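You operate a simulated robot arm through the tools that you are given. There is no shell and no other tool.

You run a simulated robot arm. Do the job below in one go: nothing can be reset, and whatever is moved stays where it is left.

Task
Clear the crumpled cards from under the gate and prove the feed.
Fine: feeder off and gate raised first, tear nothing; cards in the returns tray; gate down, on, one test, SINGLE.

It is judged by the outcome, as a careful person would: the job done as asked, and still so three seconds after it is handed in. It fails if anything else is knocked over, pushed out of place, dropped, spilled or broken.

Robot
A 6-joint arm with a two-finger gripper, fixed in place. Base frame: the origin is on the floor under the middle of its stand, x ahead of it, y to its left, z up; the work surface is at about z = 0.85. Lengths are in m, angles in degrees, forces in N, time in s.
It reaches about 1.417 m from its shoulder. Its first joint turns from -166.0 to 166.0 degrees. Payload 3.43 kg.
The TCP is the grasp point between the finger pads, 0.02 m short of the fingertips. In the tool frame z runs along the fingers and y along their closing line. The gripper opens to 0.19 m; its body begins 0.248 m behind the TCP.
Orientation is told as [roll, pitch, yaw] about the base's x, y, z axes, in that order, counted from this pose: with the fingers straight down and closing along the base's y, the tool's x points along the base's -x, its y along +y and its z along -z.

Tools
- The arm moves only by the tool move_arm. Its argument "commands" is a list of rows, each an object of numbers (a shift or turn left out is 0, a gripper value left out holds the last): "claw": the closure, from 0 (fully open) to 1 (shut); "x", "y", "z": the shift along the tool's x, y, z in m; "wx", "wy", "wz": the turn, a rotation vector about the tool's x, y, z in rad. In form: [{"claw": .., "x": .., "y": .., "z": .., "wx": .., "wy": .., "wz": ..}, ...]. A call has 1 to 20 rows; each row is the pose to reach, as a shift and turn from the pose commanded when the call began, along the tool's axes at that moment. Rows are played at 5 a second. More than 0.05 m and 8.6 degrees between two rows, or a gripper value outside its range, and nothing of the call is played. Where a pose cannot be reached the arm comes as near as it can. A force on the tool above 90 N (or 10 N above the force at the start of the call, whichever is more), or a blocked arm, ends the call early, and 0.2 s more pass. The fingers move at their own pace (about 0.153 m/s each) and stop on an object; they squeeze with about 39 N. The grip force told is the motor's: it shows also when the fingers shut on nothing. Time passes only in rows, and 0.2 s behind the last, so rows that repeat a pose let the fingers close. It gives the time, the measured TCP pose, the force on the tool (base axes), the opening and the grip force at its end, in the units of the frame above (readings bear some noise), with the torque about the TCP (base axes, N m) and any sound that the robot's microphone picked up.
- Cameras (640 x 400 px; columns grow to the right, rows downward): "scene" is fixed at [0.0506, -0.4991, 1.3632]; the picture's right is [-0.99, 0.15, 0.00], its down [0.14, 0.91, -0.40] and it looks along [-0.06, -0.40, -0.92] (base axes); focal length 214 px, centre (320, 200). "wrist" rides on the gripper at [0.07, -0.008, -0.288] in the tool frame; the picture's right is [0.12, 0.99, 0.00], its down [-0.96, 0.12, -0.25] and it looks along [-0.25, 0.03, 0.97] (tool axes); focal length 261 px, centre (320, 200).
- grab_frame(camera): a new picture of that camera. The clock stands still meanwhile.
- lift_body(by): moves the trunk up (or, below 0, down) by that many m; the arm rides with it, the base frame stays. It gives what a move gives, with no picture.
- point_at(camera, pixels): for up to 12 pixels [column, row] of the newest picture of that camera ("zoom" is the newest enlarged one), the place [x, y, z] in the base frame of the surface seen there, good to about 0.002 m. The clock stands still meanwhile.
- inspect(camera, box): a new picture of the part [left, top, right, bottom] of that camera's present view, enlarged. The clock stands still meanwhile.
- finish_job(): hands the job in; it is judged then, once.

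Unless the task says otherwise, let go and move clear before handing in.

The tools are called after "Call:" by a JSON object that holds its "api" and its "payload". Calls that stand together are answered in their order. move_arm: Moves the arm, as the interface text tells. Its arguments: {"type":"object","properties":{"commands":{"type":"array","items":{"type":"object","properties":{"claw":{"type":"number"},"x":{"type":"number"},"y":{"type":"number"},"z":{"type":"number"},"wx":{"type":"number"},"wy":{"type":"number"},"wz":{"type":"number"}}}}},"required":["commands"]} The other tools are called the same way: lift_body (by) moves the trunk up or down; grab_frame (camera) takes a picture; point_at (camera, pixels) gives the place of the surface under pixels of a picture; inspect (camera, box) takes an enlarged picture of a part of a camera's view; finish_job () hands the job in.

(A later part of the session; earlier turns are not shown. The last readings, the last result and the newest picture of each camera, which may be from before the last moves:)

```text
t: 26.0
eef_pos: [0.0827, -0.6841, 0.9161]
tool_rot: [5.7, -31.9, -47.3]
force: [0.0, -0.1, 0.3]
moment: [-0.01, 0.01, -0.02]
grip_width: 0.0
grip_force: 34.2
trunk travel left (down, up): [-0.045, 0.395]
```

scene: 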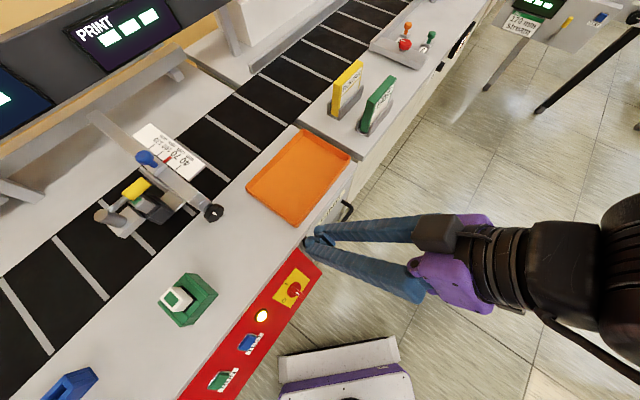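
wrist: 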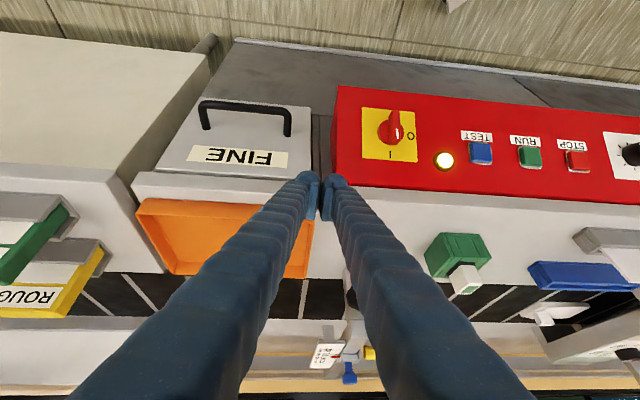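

The tool is over the tray at z=0.916. I'll correct the small rotation drift and slide out toward the hover point off the isolator.

Call:
{"api": "move_arm", "payload": {"commands": [{"x": 0.0225, "y": 0.026, "z": -0.0234, "wx": 0.02, "wy": -0.01, "wz": -0.01}, {"x": 0.0451, "y": 0.0517, "z": -0.0468, "wx": 0.04, "wy": -0.02, "wz": -0.015}, {"x": 0.077, "y": 0.063, "z": -0.033, "wx": 0.06, "wy": -0.03, "wz": -0.02}, {"x": 0.109, "y": 0.075, "z": -0.018, "wx": 0.081, "wy": -0.038, "wz": -0.03}, {"x": 0.1414, "y": 0.087, "z": -0.0035, "wx": 0.081, "wy": -0.038, "wz": -0.03}]}}

Call:
{"api": "grab_frame", "payload": {"camera": "scene"}}

Call:
{"api": "grab_frame", "payload": {"camera": "wrist"}}

```text
t: 27.2
eef_pos: [0.0618, -0.5327, 0.8521]
tool_rot: [0.2, -34.0, -45.4]
force: [1.1, 0.2, 0.5]
moment: [0.04, 0.03, 0.01]
grip_width: 0.0001
grip_force: 34.3
trunk travel left (down, up): [-0.045, 0.395]
```

```text
taken
```

scene: 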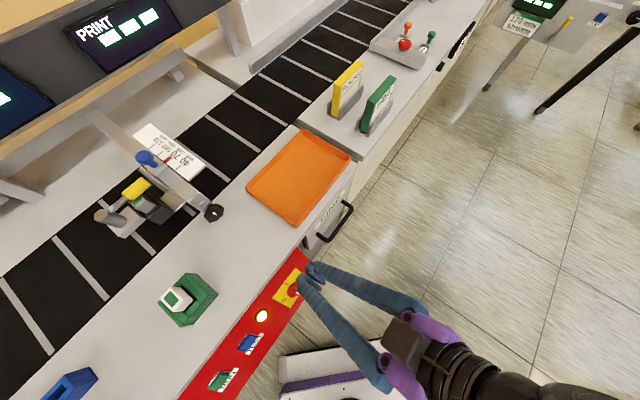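

```text
taken
```

wrist: 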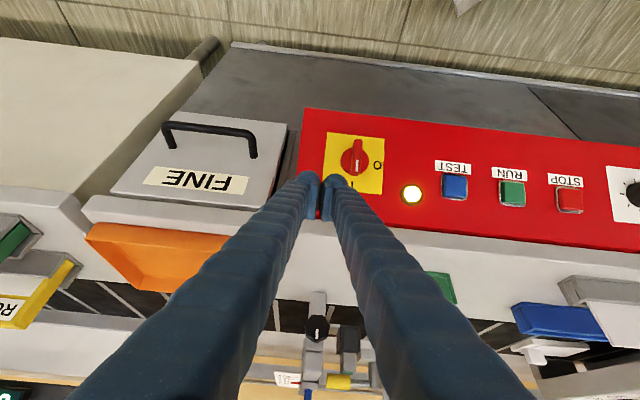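

With the trunk low this pose is reached exactly. I'll raise slightly and test whether a squarer tilt (so I could grip and turn the handle) is also reachable.

Call:
{"api": "move_arm", "payload": {"commands": [{"x": -0.028, "z": -0.0415}, {"x": -0.056, "z": -0.083}, {"x": -0.056, "z": -0.083, "wy": -0.12}, {"x": -0.056, "z": -0.083, "wy": -0.24}]}}

```text
t: 28.2
eef_pos: [0.0602, -0.5317, 0.9538]
tool_rot: [0.1, -48.0, -45.5]
force: [-0.6, 0.0, 0.3]
moment: [-0.05, 0.04, 0.0]
grip_width: 0.0
grip_force: 34.3
trunk travel left (down, up): [-0.045, 0.395]
```

48° is reached without complaint; continuing to 63°.

Call:
{"api": "move_arm", "payload": {"commands": [{"wy": -0.09}, {"wy": -0.18}, {"wy": -0.26}]}}

Call:
{"api": "grab_frame", "payload": {"camera": "scene"}}

```text
t: 29.0
eef_pos: [0.0379, -0.5582, 0.9439]
tool_rot: [0.3, -62.9, -45.2]
force: [0.2, 0.0, 0.1]
moment: [-0.04, -0.01, -0.06]
grip_width: 0.0
grip_force: 34.6
out of reach, approached as far as the arm can: row 1, 2, 3
trunk travel left (down, up): [-0.045, 0.395]
```

```text
taken
```

scene: 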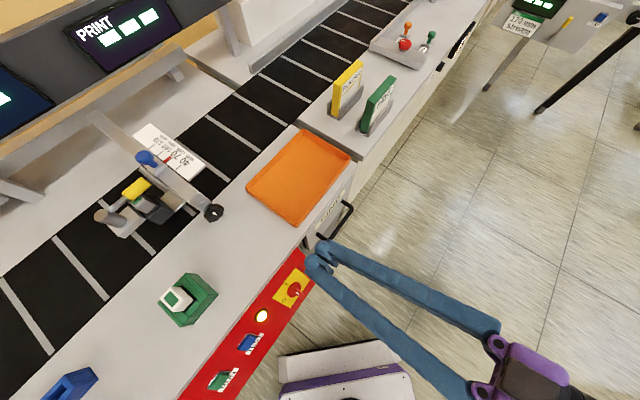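

The squarer tilt shifts the arm off position, so poking at about 26° is the way. Let me look at the fingertip shape for planning.

Call:
{"api": "inspect", "payload": {"camera": "scene", "box": [270, 220, 360, 310]}}

Call:
{"api": "point_at", "payload": {"camera": "zoom", "pixels": [[235, 200], [270, 140], [300, 300], [350, 180], [250, 260], [330, 150], [270, 220], [215, 230]]}}

Call:
{"api": "inspect", "payload": {"camera": "wrist", "box": [240, 100, 400, 220]}}

```text
4.44 times, centred on (315, 265) of scene
```

zoom: 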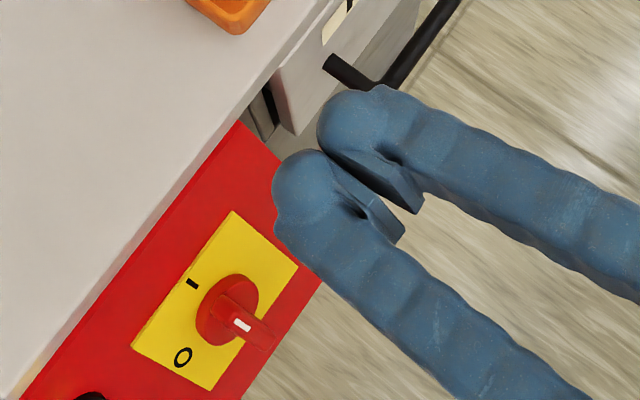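

```text
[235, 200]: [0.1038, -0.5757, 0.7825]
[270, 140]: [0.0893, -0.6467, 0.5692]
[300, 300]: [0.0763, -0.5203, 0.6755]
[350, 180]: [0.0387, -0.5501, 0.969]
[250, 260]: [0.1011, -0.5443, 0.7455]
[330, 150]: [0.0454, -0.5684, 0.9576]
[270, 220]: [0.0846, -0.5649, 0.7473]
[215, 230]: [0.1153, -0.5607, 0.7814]
```

```text
3.33 times, centred on (320, 160) of wrist
```

zoom: 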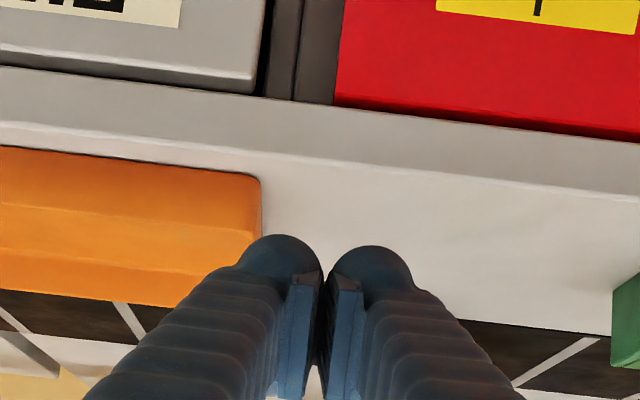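

The closed tips are two rounded caps; I'll push the handle's upper half with the left cap. First back to a 26° tilt at this height.

Call:
{"api": "move_arm", "payload": {"commands": [{"wy": 0.13}, {"wy": 0.26}, {"wy": 0.39}, {"wy": 0.52}, {"wy": 0.644}]}}

Call:
{"api": "inspect", "payload": {"camera": "wrist", "box": [280, 100, 440, 220]}}

Call:
{"api": "grab_frame", "payload": {"camera": "wrist"}}

```text
t: 30.2
eef_pos: [0.039, -0.5572, 0.9461]
tool_rot: [-0.1, -25.8, -45.3]
force: [-0.1, -0.8, 0.1]
moment: [-0.05, -0.01, -0.04]
grip_width: 0.0
grip_force: 34.3
trunk travel left (down, up): [-0.045, 0.395]
```

```text
3.33 times, centred on (360, 160) of wrist
```

zoom: 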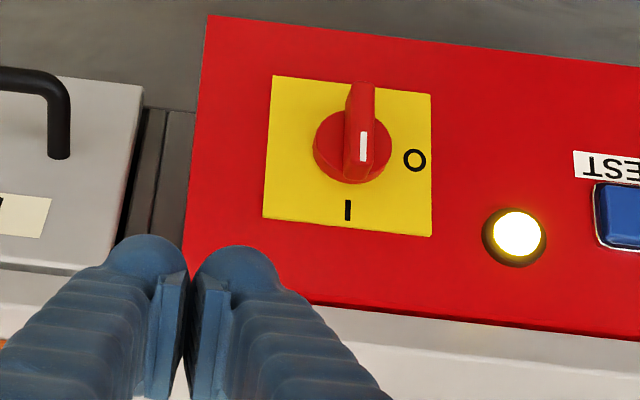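

```text
taken
```

wrist: 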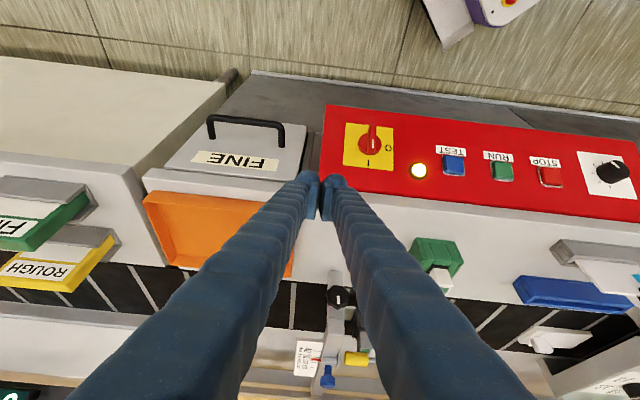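

The zoom shows the handle bar over the disc with its mark toward I. Measuring handle extents.

Call:
{"api": "inspect", "payload": {"camera": "wrist", "box": [340, 115, 400, 175]}}

Call:
{"api": "point_at", "payload": {"camera": "zoom", "pixels": [[290, 60], [345, 60], [275, 230], [330, 230], [310, 180], [215, 190], [390, 200], [300, 250], [320, 120], [260, 130], [220, 340], [560, 60]]}}

```text
6.67 times, centred on (370, 145) of wrist
```

zoom: 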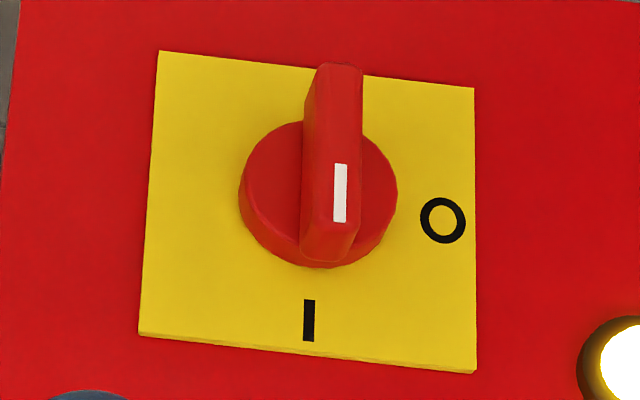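

```text
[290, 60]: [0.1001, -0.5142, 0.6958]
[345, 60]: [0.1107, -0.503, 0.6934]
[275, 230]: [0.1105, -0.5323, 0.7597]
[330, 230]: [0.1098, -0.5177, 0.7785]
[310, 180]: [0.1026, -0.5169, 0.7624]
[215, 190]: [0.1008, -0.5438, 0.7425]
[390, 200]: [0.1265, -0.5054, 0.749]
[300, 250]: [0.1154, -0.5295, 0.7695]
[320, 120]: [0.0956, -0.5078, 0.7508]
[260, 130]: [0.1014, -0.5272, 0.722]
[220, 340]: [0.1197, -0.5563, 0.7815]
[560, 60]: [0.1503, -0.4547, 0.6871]
```

Handle: half-width ~8 mm, half-length ~26 mm, standing to ~35 mm off the plate. I'll bring the left cap to the right of the handle's upper half, just off contact.

Call:
{"api": "move_arm", "payload": {"commands": [{"x": 0.0204, "y": 0.0108, "z": 0.0366}, {"x": 0.0409, "y": 0.0216, "z": 0.0731}, {"x": 0.0613, "y": 0.0324, "z": 0.1097}, {"x": 0.0608, "y": 0.033, "z": 0.135}, {"x": 0.0606, "y": 0.0334, "z": 0.1578}]}}

Call:
{"api": "inspect", "payload": {"camera": "wrist", "box": [280, 100, 440, 220]}}

Call:
{"api": "inspect", "payload": {"camera": "scene", "box": [260, 240, 360, 330]}}

```text
t: 31.4
eef_pos: [0.0728, -0.5438, 0.7751]
tool_rot: [0.0, -25.8, -45.4]
force: [0.5, 0.5, 0.7]
moment: [-0.07, 0.0, -0.01]
grip_width: 0.0
grip_force: 34.6
trunk travel left (down, up): [-0.045, 0.395]
```

```text
3.33 times, centred on (360, 160) of wrist
```

zoom: 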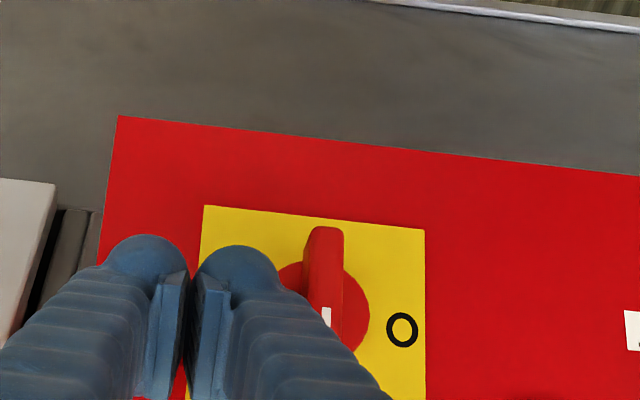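

```text
4.44 times, centred on (310, 285) of scene
```

zoom: 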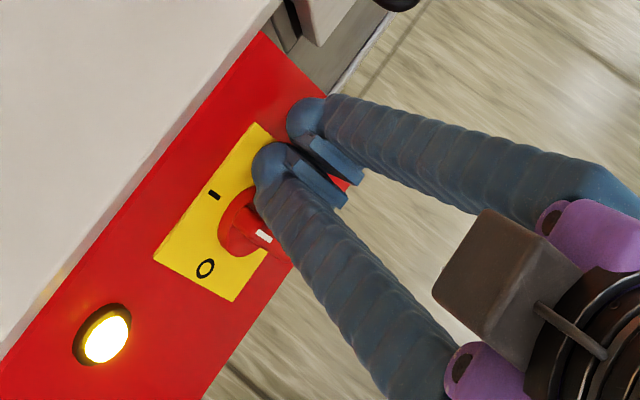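

The cap sits right of the handle with a small gap (zoom (240,270) vs handle (325,300)). Now I'll push it around toward O along an arc.

Call:
{"api": "move_arm", "payload": {"commands": [{"y": 0.006}, {"y": 0.012}, {"y": 0.0165, "x": -0.003, "z": -0.0022}, {"y": 0.0206, "x": -0.0058, "z": -0.0043}, {"y": 0.026, "x": -0.0074, "z": -0.0055}, {"y": 0.0313, "x": -0.0085, "z": -0.0064}, {"y": 0.037, "x": -0.0084, "z": -0.0063}, {"y": 0.0425, "x": -0.0078, "z": -0.0058}, {"y": 0.0478, "x": -0.006, "z": -0.0045}, {"y": 0.0525, "x": -0.0036, "z": -0.0027}, {"y": 0.0551, "x": -0.0017, "z": -0.0013}]}}

Call:
{"api": "inspect", "payload": {"camera": "wrist", "box": [280, 100, 440, 220]}}

Call:
{"api": "inspect", "payload": {"camera": "scene", "box": [240, 250, 340, 340]}}

```text
t: 33.9
eef_pos: [0.1137, -0.517, 0.7843]
tool_rot: [-0.1, -26.4, -45.2]
force: [0.8, -0.1, 18.1]
moment: [0.17, 0.16, -0.05]
grip_width: 0.0057
grip_force: 33.9
out of reach, approached as far as the arm can: row 11
trunk travel left (down, up): [-0.045, 0.395]
stopped in row 11: the force on the tool passed its limit at 94 N (the readings are from after the stop); the commanded pose is now the measured one
```

```text
3.33 times, centred on (360, 160) of wrist
```

zoom: 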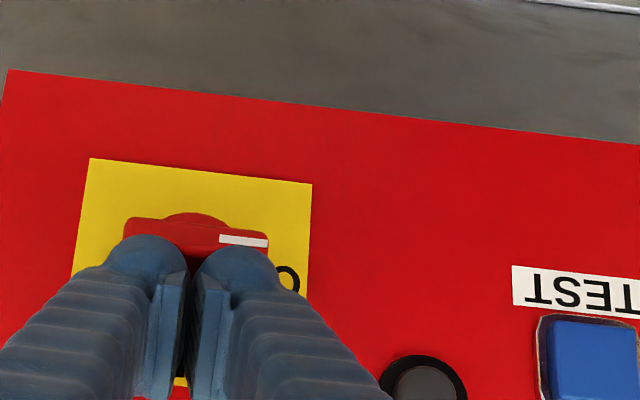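

```text
4.44 times, centred on (290, 295) of scene
```

zoom: 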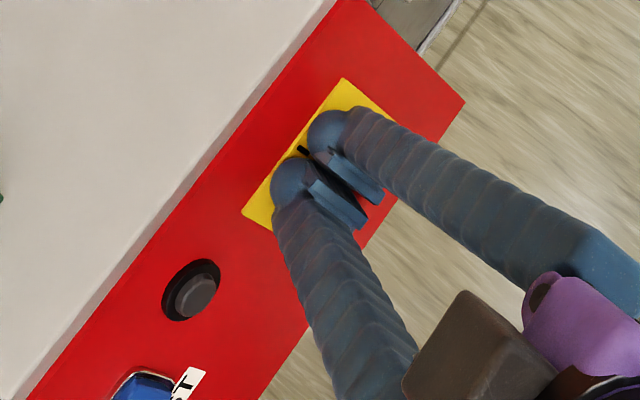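

The handle now points to O and the lamp is dark. I'll back straight off along the tool axis and check the handle and displays.

Call:
{"api": "move_arm", "payload": {"commands": [{"z": -0.03}, {"z": -0.07}, {"z": -0.11}, {"z": -0.15}, {"z": -0.19}]}}

Call:
{"api": "grab_frame", "payload": {"camera": "scene"}}

Call:
{"api": "inspect", "payload": {"camera": "scene", "box": [240, 250, 340, 340]}}

```text
t: 35.0
eef_pos: [0.0528, -0.4566, 0.9536]
tool_rot: [0.0, -26.2, -45.3]
force: [-0.2, -0.5, -0.1]
moment: [0.14, -0.01, 0.04]
grip_width: 0.0
grip_force: 34.4
trunk travel left (down, up): [-0.045, 0.395]
```

```text
taken
```

scene: 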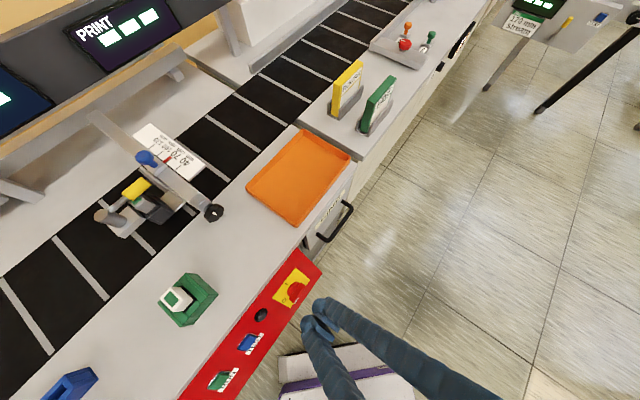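

```text
4.44 times, centred on (290, 295) of scene
```

zoom: 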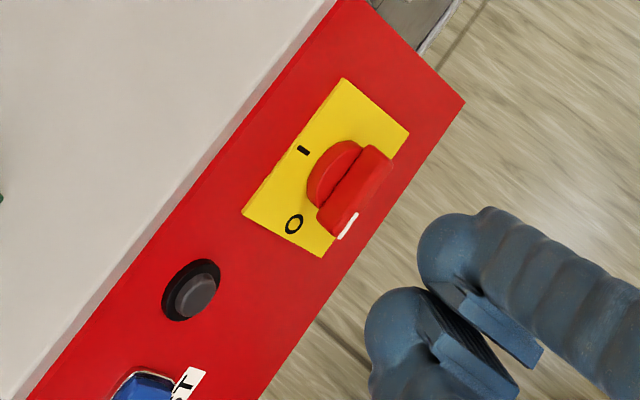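

Isolator at O, lamp off. Now I'll straighten up, rise, and travel over to the gate lever, keeping the fingers' closing line along the belt.

Call:
{"api": "move_arm", "payload": {"commands": [{"x": -0.0175, "z": -0.036, "wy": 0.11}, {"x": -0.035, "z": -0.072, "wy": 0.22}, {"x": -0.0526, "z": -0.108, "wy": 0.33}, {"x": -0.07, "z": -0.144, "wy": 0.4573}, {"x": -0.0876, "z": -0.18, "wy": 0.4573}]}}

Call:
{"api": "move_arm", "payload": {"commands": [{"x": -0.0163, "y": 0.0425}, {"x": -0.0325, "y": 0.085}, {"x": -0.0488, "y": 0.1275}, {"x": -0.065, "y": 0.17}, {"x": -0.0813, "y": 0.2125}, {"x": -0.0975, "y": 0.255}, {"x": -0.1138, "y": 0.2975}, {"x": -0.13, "y": 0.34}, {"x": -0.1463, "y": 0.3825}, {"x": -0.1625, "y": 0.425}, {"x": -0.1788, "y": 0.4675}, {"x": -0.195, "y": 0.51}, {"x": -0.2113, "y": 0.5525}, {"x": -0.2275, "y": 0.595}, {"x": -0.2438, "y": 0.6375}, {"x": -0.26, "y": 0.68, "claw": 0.6}]}}

Call:
{"api": "grab_frame", "payload": {"camera": "wrist"}}

```text
t: 36.2
eef_pos: [0.0533, -0.4578, 1.1527]
tool_rot: [0.0, 0.2, -45.2]
force: [-0.3, -1.6, -0.3]
moment: [0.22, 0.04, -0.03]
grip_width: 0.0
grip_force: 34.2
trunk travel left (down, up): [-0.045, 0.395]
```

```text
t: 39.6
eef_pos: [0.7228, -0.1608, 1.1539]
tool_rot: [-0.1, 0.1, -45.3]
force: [-0.2, 0.0, -0.8]
moment: [0.04, 0.04, 0.01]
grip_width: 0.0762
grip_force: 0.1
trunk travel left (down, up): [-0.045, 0.395]
```

```text
taken
```

wrist: 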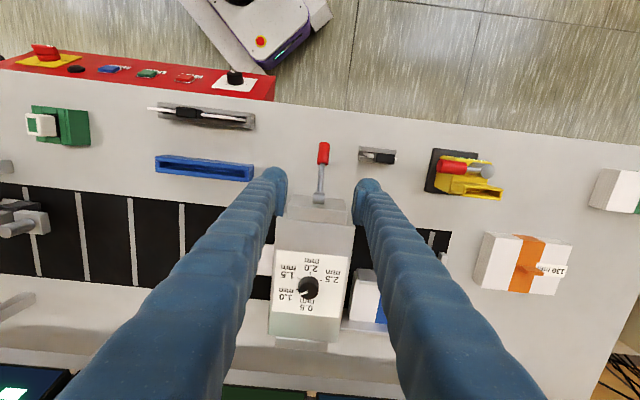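

Call:
{"api": "inspect", "payload": {"camera": "wrist", "box": [270, 130, 370, 220]}}

Call:
{"api": "point_at", "payload": {"camera": "zoom", "pixels": [[335, 90], [330, 150], [340, 215], [320, 280], [345, 280], [325, 330], [330, 250], [200, 300], [480, 330], [350, 120], [315, 120], [332, 190]]}}

Call:
{"api": "inspect", "payload": {"camera": "wrist", "box": [265, 235, 365, 345]}}

```text
4.44 times, centred on (320, 175) of wrist
```

zoom: 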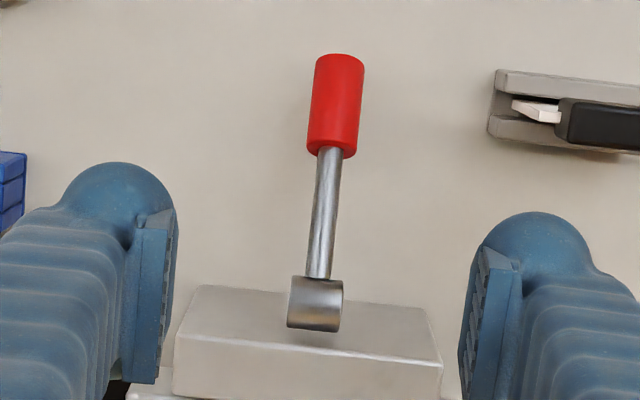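

```text
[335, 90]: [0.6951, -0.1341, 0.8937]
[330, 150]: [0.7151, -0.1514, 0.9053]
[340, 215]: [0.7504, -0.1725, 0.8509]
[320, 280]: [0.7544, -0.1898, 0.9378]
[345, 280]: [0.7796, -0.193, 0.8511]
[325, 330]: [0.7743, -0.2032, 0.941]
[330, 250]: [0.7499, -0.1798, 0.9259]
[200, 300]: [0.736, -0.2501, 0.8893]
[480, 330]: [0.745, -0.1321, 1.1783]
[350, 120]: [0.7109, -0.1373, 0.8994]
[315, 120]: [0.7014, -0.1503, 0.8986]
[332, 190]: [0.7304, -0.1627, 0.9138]
```

```text
3.64 times, centred on (315, 290) of wrist
```

zoom: 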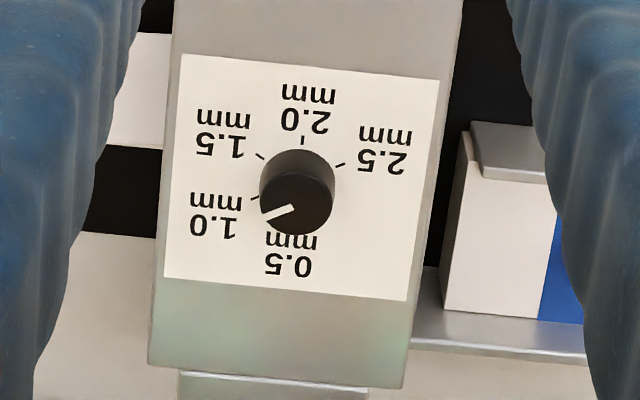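

The lever is hinged on an axis along the belt; handle centre ≈(0.706,-0.144,0.889), hub ≈(0.765,-0.197,0.928). I'll narrow the fingers (a small plate holder is close by) and descend over the handle, checking midway.

Call:
{"api": "move_arm", "payload": {"commands": [{"claw": 0.74, "x": 0.008, "z": 0.04}, {"x": 0.016, "z": 0.08}, {"x": 0.024, "z": 0.12}, {"x": 0.024, "z": 0.16}, {"x": 0.024, "z": 0.2}]}}

Call:
{"api": "inspect", "payload": {"camera": "wrist", "box": [240, 60, 400, 220]}}

Call:
{"api": "grab_frame", "payload": {"camera": "wrist"}}

```text
t: 40.9
eef_pos: [0.7037, -0.1454, 0.9519]
tool_rot: [0.0, 0.1, -45.2]
force: [-1.0, 0.9, 0.7]
moment: [0.0, 0.0, 0.0]
grip_width: 0.0492
grip_force: 0.0
trunk travel left (down, up): [-0.045, 0.395]
```

```text
2.50 times, centred on (320, 140) of wrist
```

zoom: 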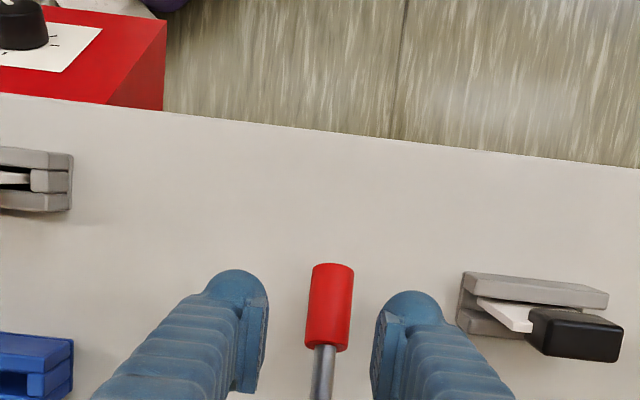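

```text
taken
```

wrist: 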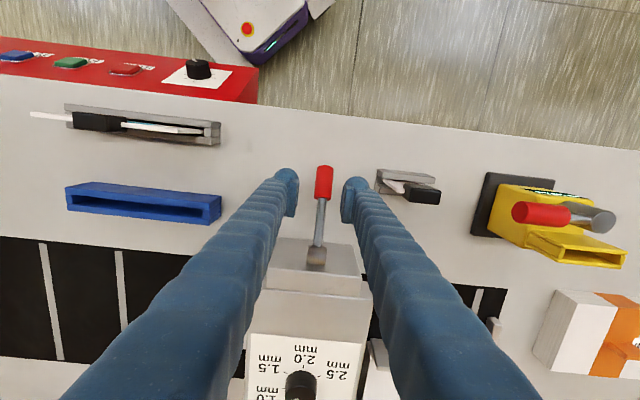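

Handle sits between the fingers; the small plate holder is close on the right (zoom (465,300)). I'll measure its edge before descending.

Call:
{"api": "point_at", "payload": {"camera": "wrist", "pixels": [[378, 175], [377, 190], [390, 185], [410, 193], [437, 195], [325, 170], [323, 190], [322, 205], [320, 230], [317, 252], [290, 250], [345, 250]]}}

```text
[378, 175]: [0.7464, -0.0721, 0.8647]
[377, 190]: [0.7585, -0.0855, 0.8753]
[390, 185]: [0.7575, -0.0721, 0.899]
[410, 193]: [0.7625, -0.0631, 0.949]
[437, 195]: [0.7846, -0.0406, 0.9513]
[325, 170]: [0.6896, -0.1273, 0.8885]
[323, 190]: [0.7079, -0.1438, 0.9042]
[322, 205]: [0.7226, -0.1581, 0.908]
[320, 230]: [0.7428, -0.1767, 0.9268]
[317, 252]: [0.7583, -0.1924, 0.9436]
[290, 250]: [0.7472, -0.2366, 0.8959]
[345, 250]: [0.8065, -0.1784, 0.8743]
```

The holder edge is 81 mm from the grasp point, clear of the finger (≈55 mm). Descending and closing on the red handle.

Call:
{"api": "move_arm", "payload": {"commands": [{"y": 0.0035, "z": 0.03}, {"y": 0.0035, "z": 0.059}, {"y": 0.0035, "z": 0.059, "claw": 1}, {"y": 0.0035, "z": 0.059, "claw": 1}, {"y": 0.0035, "z": 0.059, "claw": 1}]}}

Call:
{"api": "inspect", "payload": {"camera": "wrist", "box": [240, 100, 400, 260]}}

```text
t: 42.0
eef_pos: [0.7083, -0.1416, 0.893]
tool_rot: [-0.1, 0.0, -45.3]
force: [10.6, 12.7, -0.9]
moment: [0.13, -0.08, -0.11]
grip_width: 0.0226
grip_force: 45.1
trunk travel left (down, up): [-0.045, 0.395]
```

```text
2.50 times, centred on (320, 180) of wrist
```

zoom: 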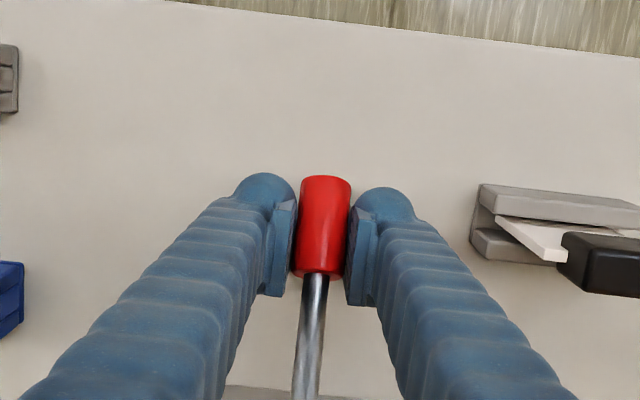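

The handle is gripped (22.6 mm). Now I'll lift it slowly along its arc.

Call:
{"api": "move_arm", "payload": {"commands": [{"x": 0.0029, "y": 0.001, "z": -0.0071}, {"x": 0.0052, "y": 0.002, "z": -0.0143}, {"x": 0.0069, "y": 0.002, "z": -0.0217}, {"x": 0.0079, "y": 0.002, "z": -0.0293}, {"x": 0.0082, "y": 0.002, "z": -0.0369}, {"x": 0.0079, "y": 0.002, "z": -0.0445}]}}

Call:
{"api": "grab_frame", "payload": {"camera": "wrist"}}

```text
t: 43.5
eef_pos: [0.7011, -0.1365, 0.9378]
tool_rot: [-0.2, 0.2, -45.3]
force: [-13.3, 9.4, -17.2]
moment: [1.06, 0.85, 0.28]
grip_width: 0.0225
grip_force: 45.1
trunk travel left (down, up): [-0.045, 0.395]
```

```text
taken
```

wrist: 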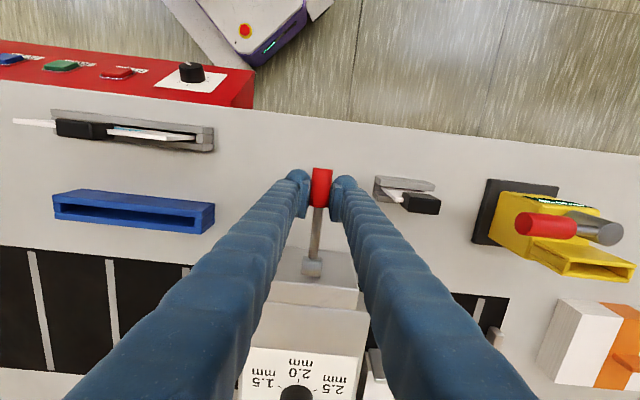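

The lever is swinging up (force moderate, slightly pushing outward), so I'll continue the arc a bit wider.

Call:
{"api": "move_arm", "payload": {"commands": [{"x": 0.002, "z": -0.0075}, {"x": 0.001, "z": -0.015}, {"x": -0.001, "z": -0.0222}, {"x": -0.0035, "z": -0.0293}, {"x": -0.007, "z": -0.036}, {"x": -0.0115, "z": -0.0425}]}}

Call:
{"api": "grab_frame", "payload": {"camera": "wrist"}}

```text
t: 44.9
eef_pos: [0.7098, -0.1445, 0.9808]
tool_rot: [-0.1, -0.1, -45.3]
force: [-1.1, -0.3, -0.4]
moment: [-0.03, -0.01, -0.01]
grip_width: 0.0001
grip_force: 34.4
trunk travel left (down, up): [-0.045, 0.395]
```

```text
taken
```

wrist: 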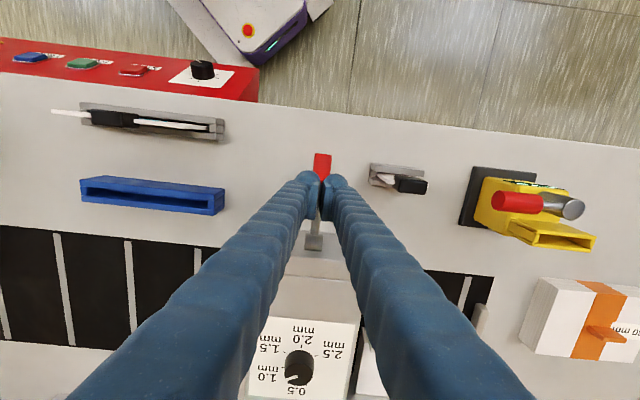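

The fingers slipped off (opening 0). Checking where the handle is now.

Call:
{"api": "inspect", "payload": {"camera": "wrist", "box": [270, 130, 370, 270]}}

Call:
{"api": "point_at", "payload": {"camera": "zoom", "pixels": [[330, 70], [330, 85], [345, 90], [300, 340], [305, 310], [320, 345], [240, 350], [400, 370]]}}

```text
2.86 times, centred on (320, 200) of wrist
```

zoom: 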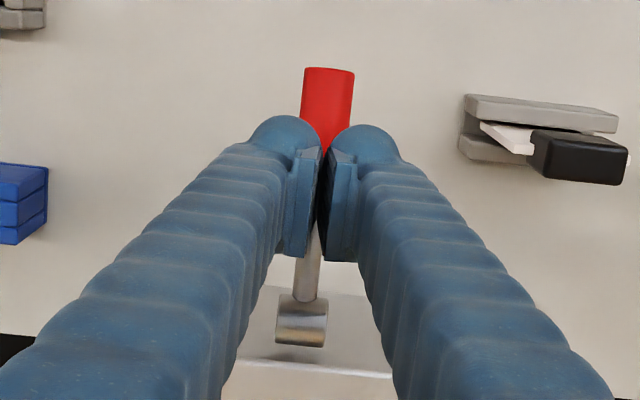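

```text
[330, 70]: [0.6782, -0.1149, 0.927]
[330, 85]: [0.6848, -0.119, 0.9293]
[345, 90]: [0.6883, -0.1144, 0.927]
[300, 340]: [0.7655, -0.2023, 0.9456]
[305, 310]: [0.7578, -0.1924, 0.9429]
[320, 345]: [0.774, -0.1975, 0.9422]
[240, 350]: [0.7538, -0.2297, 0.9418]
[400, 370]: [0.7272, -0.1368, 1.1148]
```

The handle has swung from about -26° to roughly -4° and stays there. I'll rise clear and measure the lever and gate again.

Call:
{"api": "move_arm", "payload": {"commands": [{"z": -0.04}, {"z": -0.08}, {"z": -0.12, "x": -0.01}, {"z": -0.15, "x": -0.02, "claw": 0.6}]}}

Call:
{"api": "inspect", "payload": {"camera": "wrist", "box": [260, 130, 380, 230]}}

Call:
{"api": "point_at", "payload": {"camera": "zoom", "pixels": [[330, 30], [330, 60], [330, 100], [320, 140], [315, 170], [310, 200], [310, 215], [308, 230], [230, 225], [390, 230], [230, 260], [390, 270]]}}

```text
t: 45.9
eef_pos: [0.7256, -0.1585, 1.1309]
tool_rot: [-0.1, 0.1, -45.3]
force: [0.4, 0.9, 0.5]
moment: [0.03, -0.03, -0.02]
grip_width: 0.0761
grip_force: 0.1
trunk travel left (down, up): [-0.045, 0.395]
```

```text
4.00 times, centred on (320, 180) of wrist
```

zoom: 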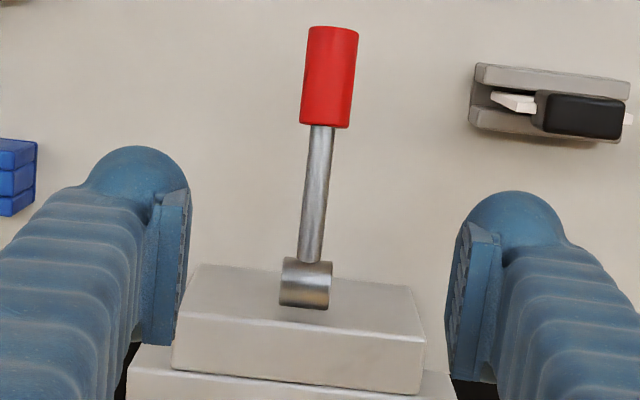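

```text
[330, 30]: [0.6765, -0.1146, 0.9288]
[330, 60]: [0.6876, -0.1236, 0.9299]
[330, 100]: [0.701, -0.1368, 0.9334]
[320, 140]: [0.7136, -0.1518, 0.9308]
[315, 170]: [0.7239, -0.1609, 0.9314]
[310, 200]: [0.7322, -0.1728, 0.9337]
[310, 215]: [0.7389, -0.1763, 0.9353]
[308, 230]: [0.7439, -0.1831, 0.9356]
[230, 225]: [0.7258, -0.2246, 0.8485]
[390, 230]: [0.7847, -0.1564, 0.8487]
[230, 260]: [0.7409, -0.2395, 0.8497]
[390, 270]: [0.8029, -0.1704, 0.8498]
```

The lever now lies at about -6°. I'll measure the gate body's top to see whether the gate moved from its original 0.948-0.950.

Call:
{"api": "grab_frame", "payload": {"camera": "wrist"}}

Call:
{"api": "point_at", "payload": {"camera": "wrist", "pixels": [[300, 235], [345, 235], [300, 215], [320, 250], [305, 205], [340, 205], [320, 220], [270, 330], [340, 330], [320, 212], [350, 250], [290, 250]]}}

Call:
{"api": "inspect", "payload": {"camera": "wrist", "box": [240, 180, 400, 340]}}

```text
taken
```

wrist: 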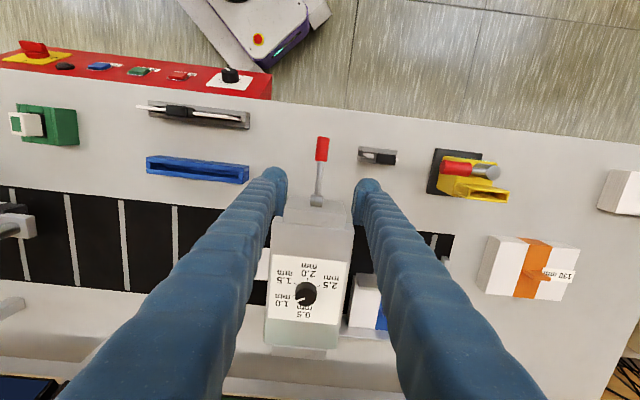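

```text
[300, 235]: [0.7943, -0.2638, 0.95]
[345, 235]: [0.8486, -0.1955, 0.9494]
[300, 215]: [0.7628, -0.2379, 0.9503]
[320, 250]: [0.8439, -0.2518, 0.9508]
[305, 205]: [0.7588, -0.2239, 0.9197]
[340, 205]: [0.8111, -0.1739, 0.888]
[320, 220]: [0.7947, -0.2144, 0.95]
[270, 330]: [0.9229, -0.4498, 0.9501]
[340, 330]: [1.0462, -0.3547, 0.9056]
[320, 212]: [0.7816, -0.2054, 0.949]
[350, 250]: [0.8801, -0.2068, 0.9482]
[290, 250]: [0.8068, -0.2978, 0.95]
```

```text
2.50 times, centred on (320, 260) of wrist
```

zoom: 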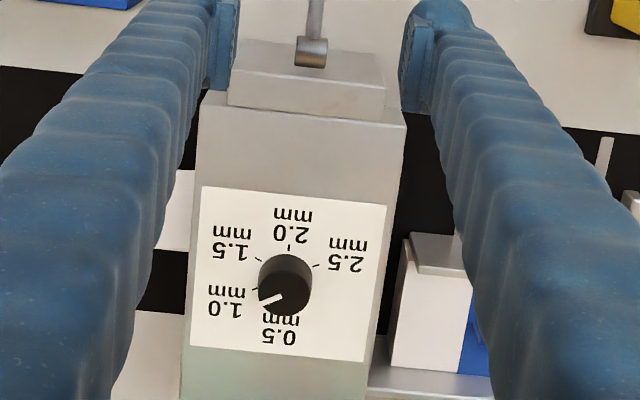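

The housing is fixed (top 0.950), so the gate plate moves inside it. I'll look at the gate opening from the downstream side at a low angle.

Call:
{"api": "move_arm", "payload": {"commands": [{"x": -0.019, "y": -0.035, "z": 0.0, "wx": -0.1}, {"x": -0.038, "y": -0.07, "z": 0.0, "wx": -0.2}, {"x": -0.056, "y": -0.105, "z": 0.0, "wx": -0.3}, {"x": -0.075, "y": -0.14, "z": 0.01, "wx": -0.4}, {"x": -0.094, "y": -0.175, "z": 0.02, "wx": -0.5}, {"x": -0.113, "y": -0.21, "z": 0.03, "wx": -0.6}, {"x": -0.131, "y": -0.245, "z": 0.04, "wx": -0.7}, {"x": -0.15, "y": -0.28, "z": 0.05, "wx": -0.8}, {"x": -0.169, "y": -0.315, "z": 0.06, "wx": -0.9}]}}

Call:
{"api": "grab_frame", "payload": {"camera": "wrist"}}

```text
t: 47.9
eef_pos: [0.6195, -0.4988, 1.072]
tool_rot: [51.5, -0.1, -45.2]
force: [0.1, 0.5, 0.4]
moment: [-0.12, 0.05, -0.07]
grip_width: 0.0759
grip_force: 0.1
trunk travel left (down, up): [-0.045, 0.395]
```

```text
taken
```

wrist: 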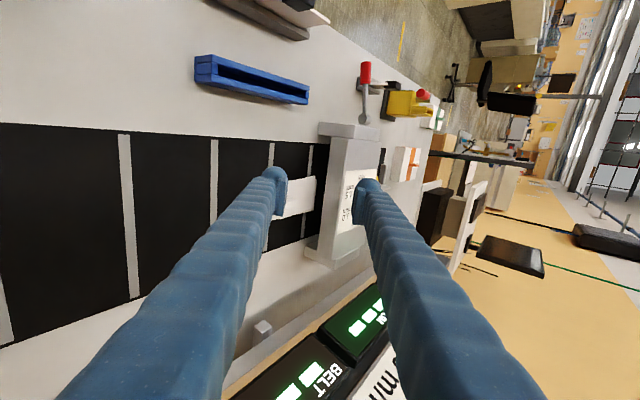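

The gate opening appears around (310,190). Zooming in.

Call:
{"api": "inspect", "payload": {"camera": "wrist", "box": [250, 100, 400, 270]}}

Call:
{"api": "inspect", "payload": {"camera": "wrist", "box": [220, 280, 400, 400]}}

```text
2.35 times, centred on (325, 185) of wrist
```

zoom: 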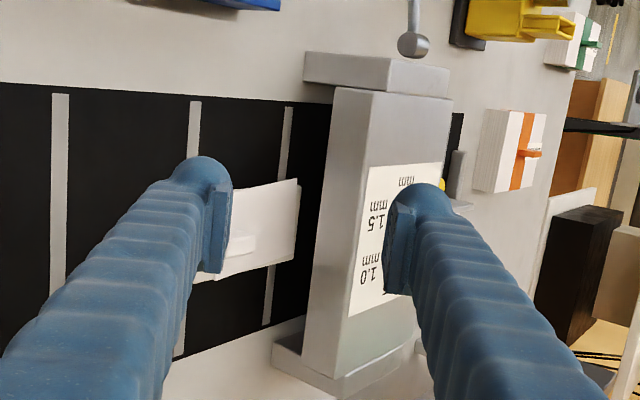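

```text
3.33 times, centred on (310, 340) of wrist
```

zoom: 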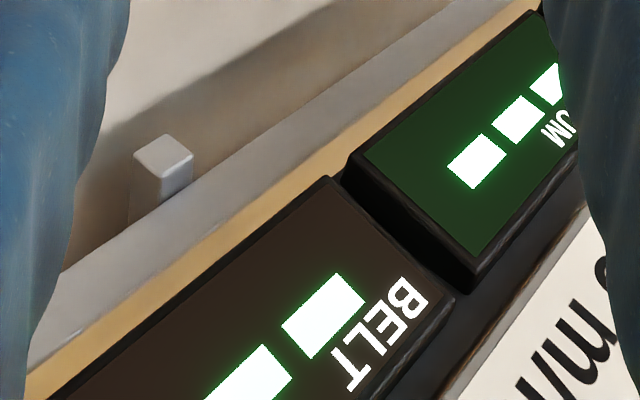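

VACUUM now shows dashes, so the feeder is off. The card's right edge seems visible before the gate wall at zoom (298,220); let me measure.

Call:
{"api": "inspect", "payload": {"camera": "wrist", "box": [280, 150, 350, 230]}}

Call:
{"api": "point_at", "payload": {"camera": "zoom", "pixels": [[150, 150], [60, 160], [170, 180], [140, 300], [60, 330], [195, 220], [230, 200], [300, 150], [200, 330], [240, 330], [170, 100], [30, 270]]}}

```text
5.00 times, centred on (315, 190) of wrist
```

zoom: 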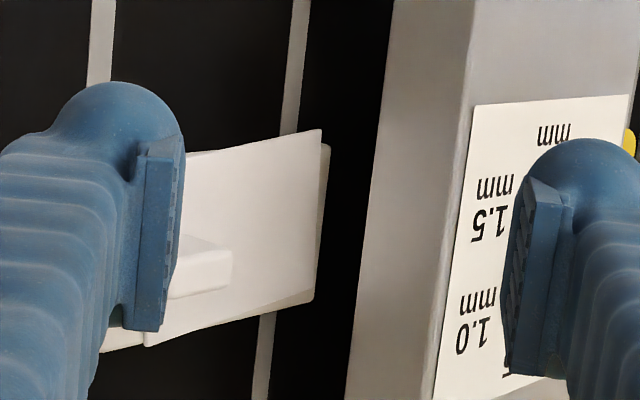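

```text
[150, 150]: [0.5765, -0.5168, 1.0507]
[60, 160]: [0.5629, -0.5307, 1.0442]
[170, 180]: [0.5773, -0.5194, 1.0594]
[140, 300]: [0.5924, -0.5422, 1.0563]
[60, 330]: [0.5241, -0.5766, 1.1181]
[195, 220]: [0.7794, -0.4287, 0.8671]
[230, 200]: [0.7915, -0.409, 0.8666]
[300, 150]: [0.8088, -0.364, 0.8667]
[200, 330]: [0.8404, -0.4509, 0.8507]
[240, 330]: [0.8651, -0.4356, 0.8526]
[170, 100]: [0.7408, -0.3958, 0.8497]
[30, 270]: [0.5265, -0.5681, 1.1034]
```

The two cards (top edge u≈0.32) lie just downstream of the housing with a fold ridge at zoom (200,265). I'll roll the wrist so the camera is upright, then look lower under the housing.

Call:
{"api": "move_arm", "payload": {"commands": [{"wz": 0.143}, {"wz": 0.286}, {"wz": 0.429}, {"wz": 0.572}, {"wz": 0.715}, {"wz": 0.858}, {"wz": 1.0}, {"wz": 1.143}, {"wz": 1.286}, {"wz": 1.429}, {"wz": 1.571, "claw": 0}]}}

Call:
{"api": "grab_frame", "payload": {"camera": "wrist"}}

```text
t: 50.2
eef_pos: [0.6195, -0.5002, 1.0714]
tool_rot: [-0.2, 51.5, -135.5]
force: [-1.2, -0.5, -0.1]
moment: [-0.01, -0.02, 0.01]
grip_width: 0.1902
grip_force: 0.2
trunk travel left (down, up): [-0.045, 0.395]
```

```text
taken
```

wrist: 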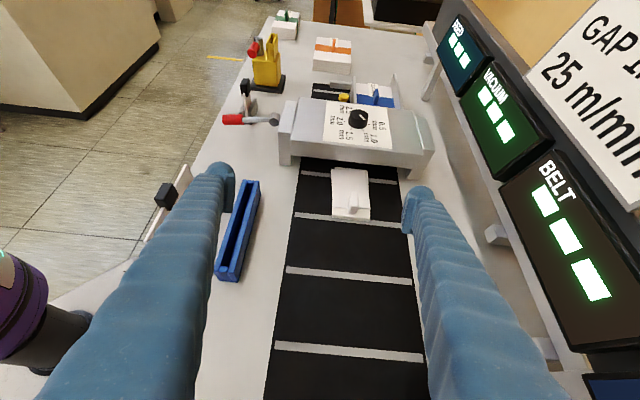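

Excellent upright view: displays all dashes (off), housing spans the belt at (350,135), cards at (350,192), lever at (245,120). Zooming in on the gate.

Call:
{"api": "inspect", "payload": {"camera": "wrist", "box": [210, 80, 440, 230]}}

Call:
{"api": "inspect", "payload": {"camera": "wrist", "box": [290, 140, 410, 230]}}

Call:
{"api": "inspect", "payload": {"camera": "wrist", "box": [210, 90, 310, 170]}}

```text
2.67 times, centred on (325, 155) of wrist
```

zoom: 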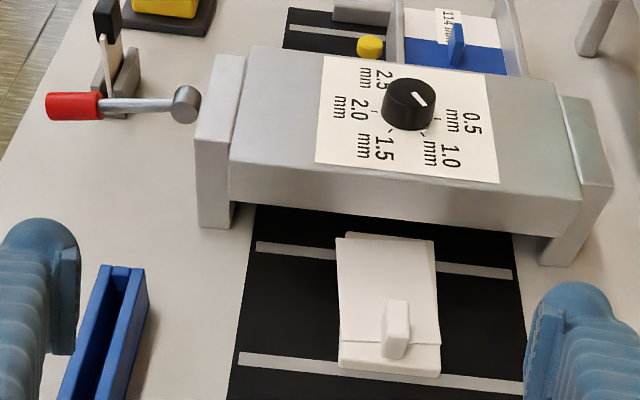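

```text
4.44 times, centred on (350, 185) of wrist
```

zoom: 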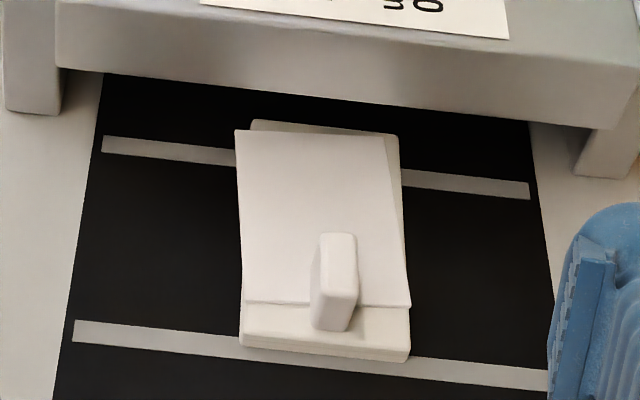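

```text
5.00 times, centred on (260, 130) of wrist
```

zoom: 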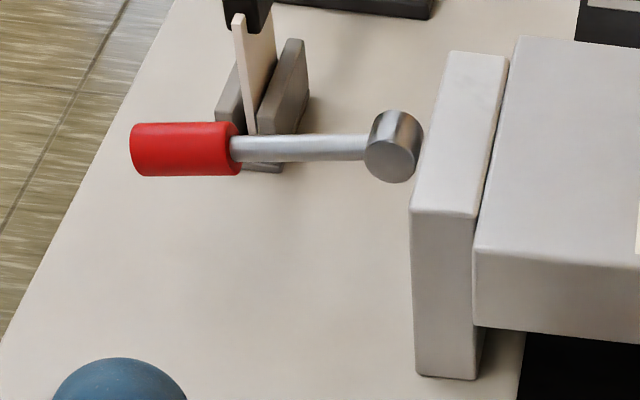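

The lever (zoom (170,115)) looks near horizontal now, and the cards have a graspable fold ridge. Since friction grip slipped, I'll lift the lever from below with closed fingers; first rolling the wrist back.

Call:
{"api": "move_arm", "payload": {"commands": [{"wz": -0.143, "claw": 1}, {"wz": -0.286}, {"wz": -0.429}, {"wz": -0.572}, {"wz": -0.715}, {"wz": -0.858}, {"wz": -1.0}, {"wz": -1.143}, {"wz": -1.286}, {"wz": -1.429}, {"wz": -1.571}]}}

Call:
{"api": "move_arm", "payload": {"commands": [{"x": 0.033, "y": 0.025, "z": 0.0187, "wx": 0.09}, {"x": 0.067, "y": 0.05, "z": 0.0373, "wx": 0.18}, {"x": 0.1, "y": 0.075, "z": 0.056, "wx": 0.27}, {"x": 0.134, "y": 0.1, "z": 0.0746, "wx": 0.36}, {"x": 0.167, "y": 0.125, "z": 0.0933, "wx": 0.45}, {"x": 0.2, "y": 0.15, "z": 0.112, "wx": 0.54}, {"x": 0.234, "y": 0.175, "z": 0.1306, "wx": 0.63}, {"x": 0.267, "y": 0.2, "z": 0.1493, "wx": 0.72}, {"x": 0.301, "y": 0.225, "z": 0.168, "wx": 0.81}, {"x": 0.334, "y": 0.2497, "z": 0.1866, "wx": 0.9}]}}

```text
t: 52.6
eef_pos: [0.62, -0.4992, 1.071]
tool_rot: [51.4, -0.1, -45.2]
force: [0.5, 0.6, 0.8]
moment: [-0.04, -0.04, 0.02]
grip_width: 0.0002
grip_force: 34.0
trunk travel left (down, up): [-0.045, 0.395]
```

```text
t: 54.9
eef_pos: [0.5989, -0.0497, 1.1508]
tool_rot: [-0.1, 0.1, -45.3]
force: [1.2, -1.0, 0.4]
moment: [0.1, -0.01, 0.01]
grip_width: 0.0
grip_force: 34.3
trunk travel left (down, up): [-0.045, 0.395]
```

At (0.60,-0.05,1.15), vertical. Now tilting the fingers to point toward the gate.

Call:
{"api": "move_arm", "payload": {"commands": [{"wy": -0.14}, {"wy": -0.28}, {"wy": -0.42}, {"wy": -0.56}, {"wy": -0.7}, {"wy": -0.84}, {"wy": -0.98}, {"wy": -1.134}]}}

Call:
{"api": "grab_frame", "payload": {"camera": "wrist"}}

```text
refused: row 8 steps farther than a row can; nothing moved
```

```text
taken
```

wrist: 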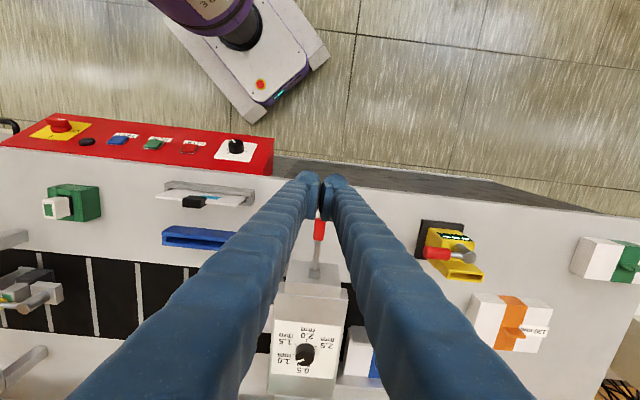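

One step was slightly too big; repeating with smaller rotations.

Call:
{"api": "move_arm", "payload": {"commands": [{"wy": -0.13}, {"wy": -0.26}, {"wy": -0.39}, {"wy": -0.52}, {"wy": -0.65}, {"wy": -0.78}, {"wy": -0.91}, {"wy": -1.03}, {"wy": -1.134}]}}

Call:
{"api": "grab_frame", "payload": {"camera": "wrist"}}

```text
t: 56.9
eef_pos: [0.5992, -0.0506, 1.1505]
tool_rot: [0.0, -65.0, -45.4]
force: [0.0, -0.2, 0.4]
moment: [-0.01, 0.02, 0.01]
grip_width: 0.0
grip_force: 34.2
trunk travel left (down, up): [-0.045, 0.395]
```

```text
taken
```

wrist: 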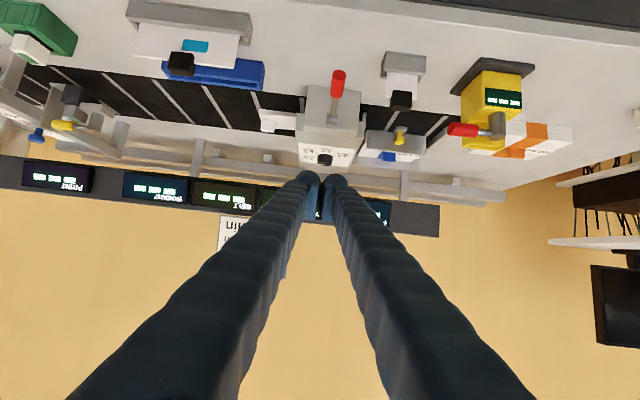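

Good, reached. I'll descend to just outside the handle's end, low, then check before sliding under.

Call:
{"api": "move_arm", "payload": {"commands": [{"x": 0.037, "y": 0.002, "z": 0.024}, {"x": 0.075, "y": 0.004, "z": 0.048}, {"x": 0.112, "y": 0.006, "z": 0.072}, {"x": 0.15, "y": 0.008, "z": 0.096}, {"x": 0.1873, "y": 0.01, "z": 0.1199}, {"x": 0.2267, "y": 0.01, "z": 0.1383}]}}

Call:
{"api": "inspect", "payload": {"camera": "wrist", "box": [260, 60, 420, 220]}}

Call:
{"api": "grab_frame", "payload": {"camera": "wrist"}}

```text
t: 58.2
eef_pos: [0.6236, -0.0657, 0.9394]
tool_rot: [-3.4, -63.4, -42.4]
force: [0.3, 0.3, 0.1]
moment: [0.02, 0.02, 0.05]
grip_width: 0.0
grip_force: 34.5
out of reach, approached as far as the arm can: row 5, 6
trunk travel left (down, up): [-0.045, 0.395]
```

```text
2.50 times, centred on (340, 140) of wrist
```

zoom: 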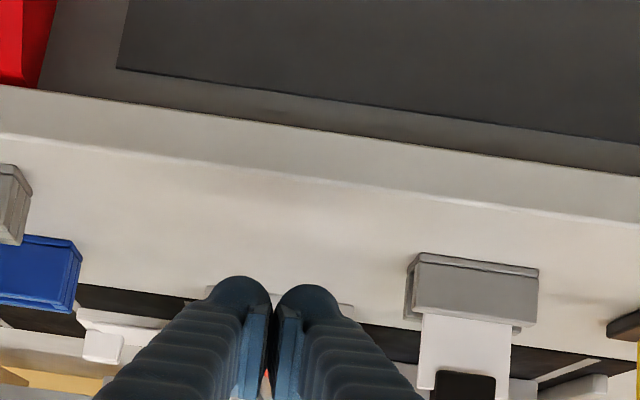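

```text
taken
```

wrist: 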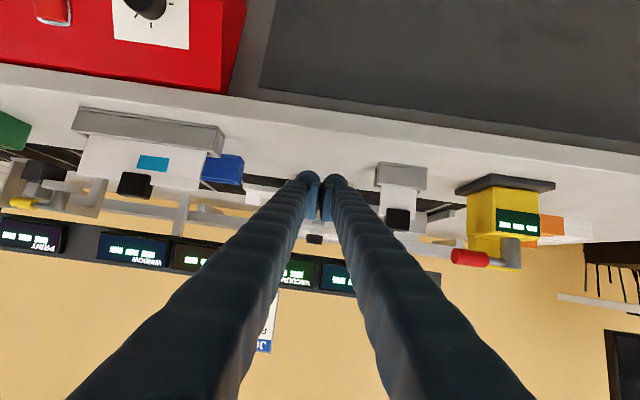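

The steep tilt is out of reach this low. I suspect the first grip slipped because my tool stayed vertical while the lever turned (1.35 N·m about the hinge axis), so I'll go back upright, regrip and rotate the tool along with the lever.

Call:
{"api": "move_arm", "payload": {"commands": [{"wy": 0.13, "z": -0.03}, {"wy": 0.26, "z": -0.06}, {"wy": 0.39, "z": -0.09}, {"wy": 0.52, "z": -0.12}, {"wy": 0.65, "z": -0.12}, {"wy": 0.78, "z": -0.12}, {"wy": 0.91, "z": -0.12}, {"wy": 1.02, "z": -0.12}, {"wy": 1.107, "z": -0.12}]}}

```text
t: 60.2
eef_pos: [0.547, 0.013, 0.9903]
tool_rot: [-0.1, -1.5, -45.2]
force: [0.2, -0.2, -0.4]
moment: [-0.02, 0.0, -0.02]
grip_width: 0.0002
grip_force: 34.2
trunk travel left (down, up): [-0.045, 0.395]
```

Tool is upright again. Moving over the handle with narrowed fingers.

Call:
{"api": "move_arm", "payload": {"commands": [{"x": 0, "z": -0.03, "wy": 0.013}, {"x": -0.0, "z": -0.0547, "wy": 0.026, "claw": 0.74}, {"x": -0.042, "y": 0.0005, "z": -0.0547, "wy": 0.026}, {"x": -0.084, "y": 0.001, "z": -0.0547, "wy": 0.026}, {"x": -0.126, "y": 0.0015, "z": -0.0547, "wy": 0.026}, {"x": -0.168, "y": 0.002, "z": -0.0547, "wy": 0.026}, {"x": -0.2073, "y": 0.0026, "z": -0.0547, "wy": 0.026}]}}

Call:
{"api": "inspect", "payload": {"camera": "wrist", "box": [260, 130, 380, 250]}}

Call:
{"api": "point_at", "payload": {"camera": "zoom", "pixels": [[325, 100], [325, 140], [320, 180], [315, 220], [310, 260], [305, 300]]}}

```text
t: 61.9
eef_pos: [0.6944, -0.1322, 1.0506]
tool_rot: [-0.1, 0.0, -45.3]
force: [-0.2, 0.4, -0.3]
moment: [-0.04, 0.0, 0.01]
grip_width: 0.0493
grip_force: 0.1
trunk travel left (down, up): [-0.045, 0.395]
```

```text
3.33 times, centred on (320, 190) of wrist
```

zoom: 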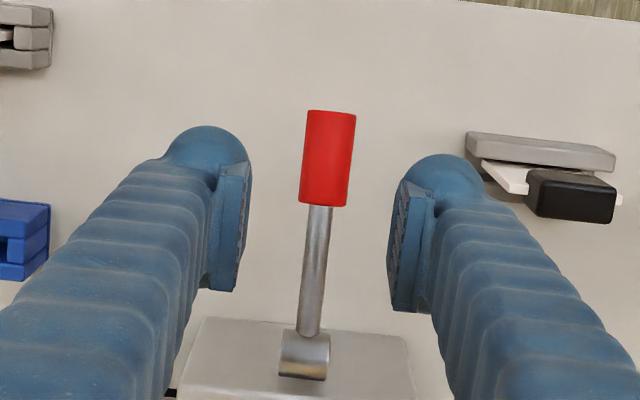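

```text
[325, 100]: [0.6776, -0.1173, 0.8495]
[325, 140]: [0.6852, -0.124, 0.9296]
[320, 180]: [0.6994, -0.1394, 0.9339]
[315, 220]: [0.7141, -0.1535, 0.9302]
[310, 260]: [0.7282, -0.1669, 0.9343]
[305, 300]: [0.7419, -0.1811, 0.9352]
```

Aligned. Descending and gripping the handle.

Call:
{"api": "move_arm", "payload": {"commands": [{"z": 0.045}, {"z": 0.09}, {"z": 0.1336}, {"z": 0.1336, "claw": 1}, {"z": 0.1336}, {"z": 0.1336}]}}

Call:
{"api": "move_arm", "payload": {"commands": [{"x": 0.0006, "z": -0.0043, "wy": 0.0436}, {"x": 0.001, "z": -0.0086, "wy": 0.0873}, {"x": 0.0012, "z": -0.0129, "wy": 0.131}, {"x": 0.0013, "z": -0.0172, "wy": 0.1745}]}}

```text
t: 63.2
eef_pos: [0.6962, -0.1319, 0.9153]
tool_rot: [-0.1, 0.1, -45.2]
force: [21.5, 17.9, -10.0]
moment: [0.26, 1.05, 1.74]
grip_width: 0.0193
grip_force: 44.9
trunk travel left (down, up): [-0.045, 0.395]
```

```text
t: 64.2
eef_pos: [0.6952, -0.1296, 0.9331]
tool_rot: [-0.2, 10.2, -45.3]
force: [24.8, 25.5, -14.3]
moment: [0.65, 1.06, 1.82]
grip_width: 0.0191
grip_force: 45.4
trunk travel left (down, up): [-0.045, 0.395]
```

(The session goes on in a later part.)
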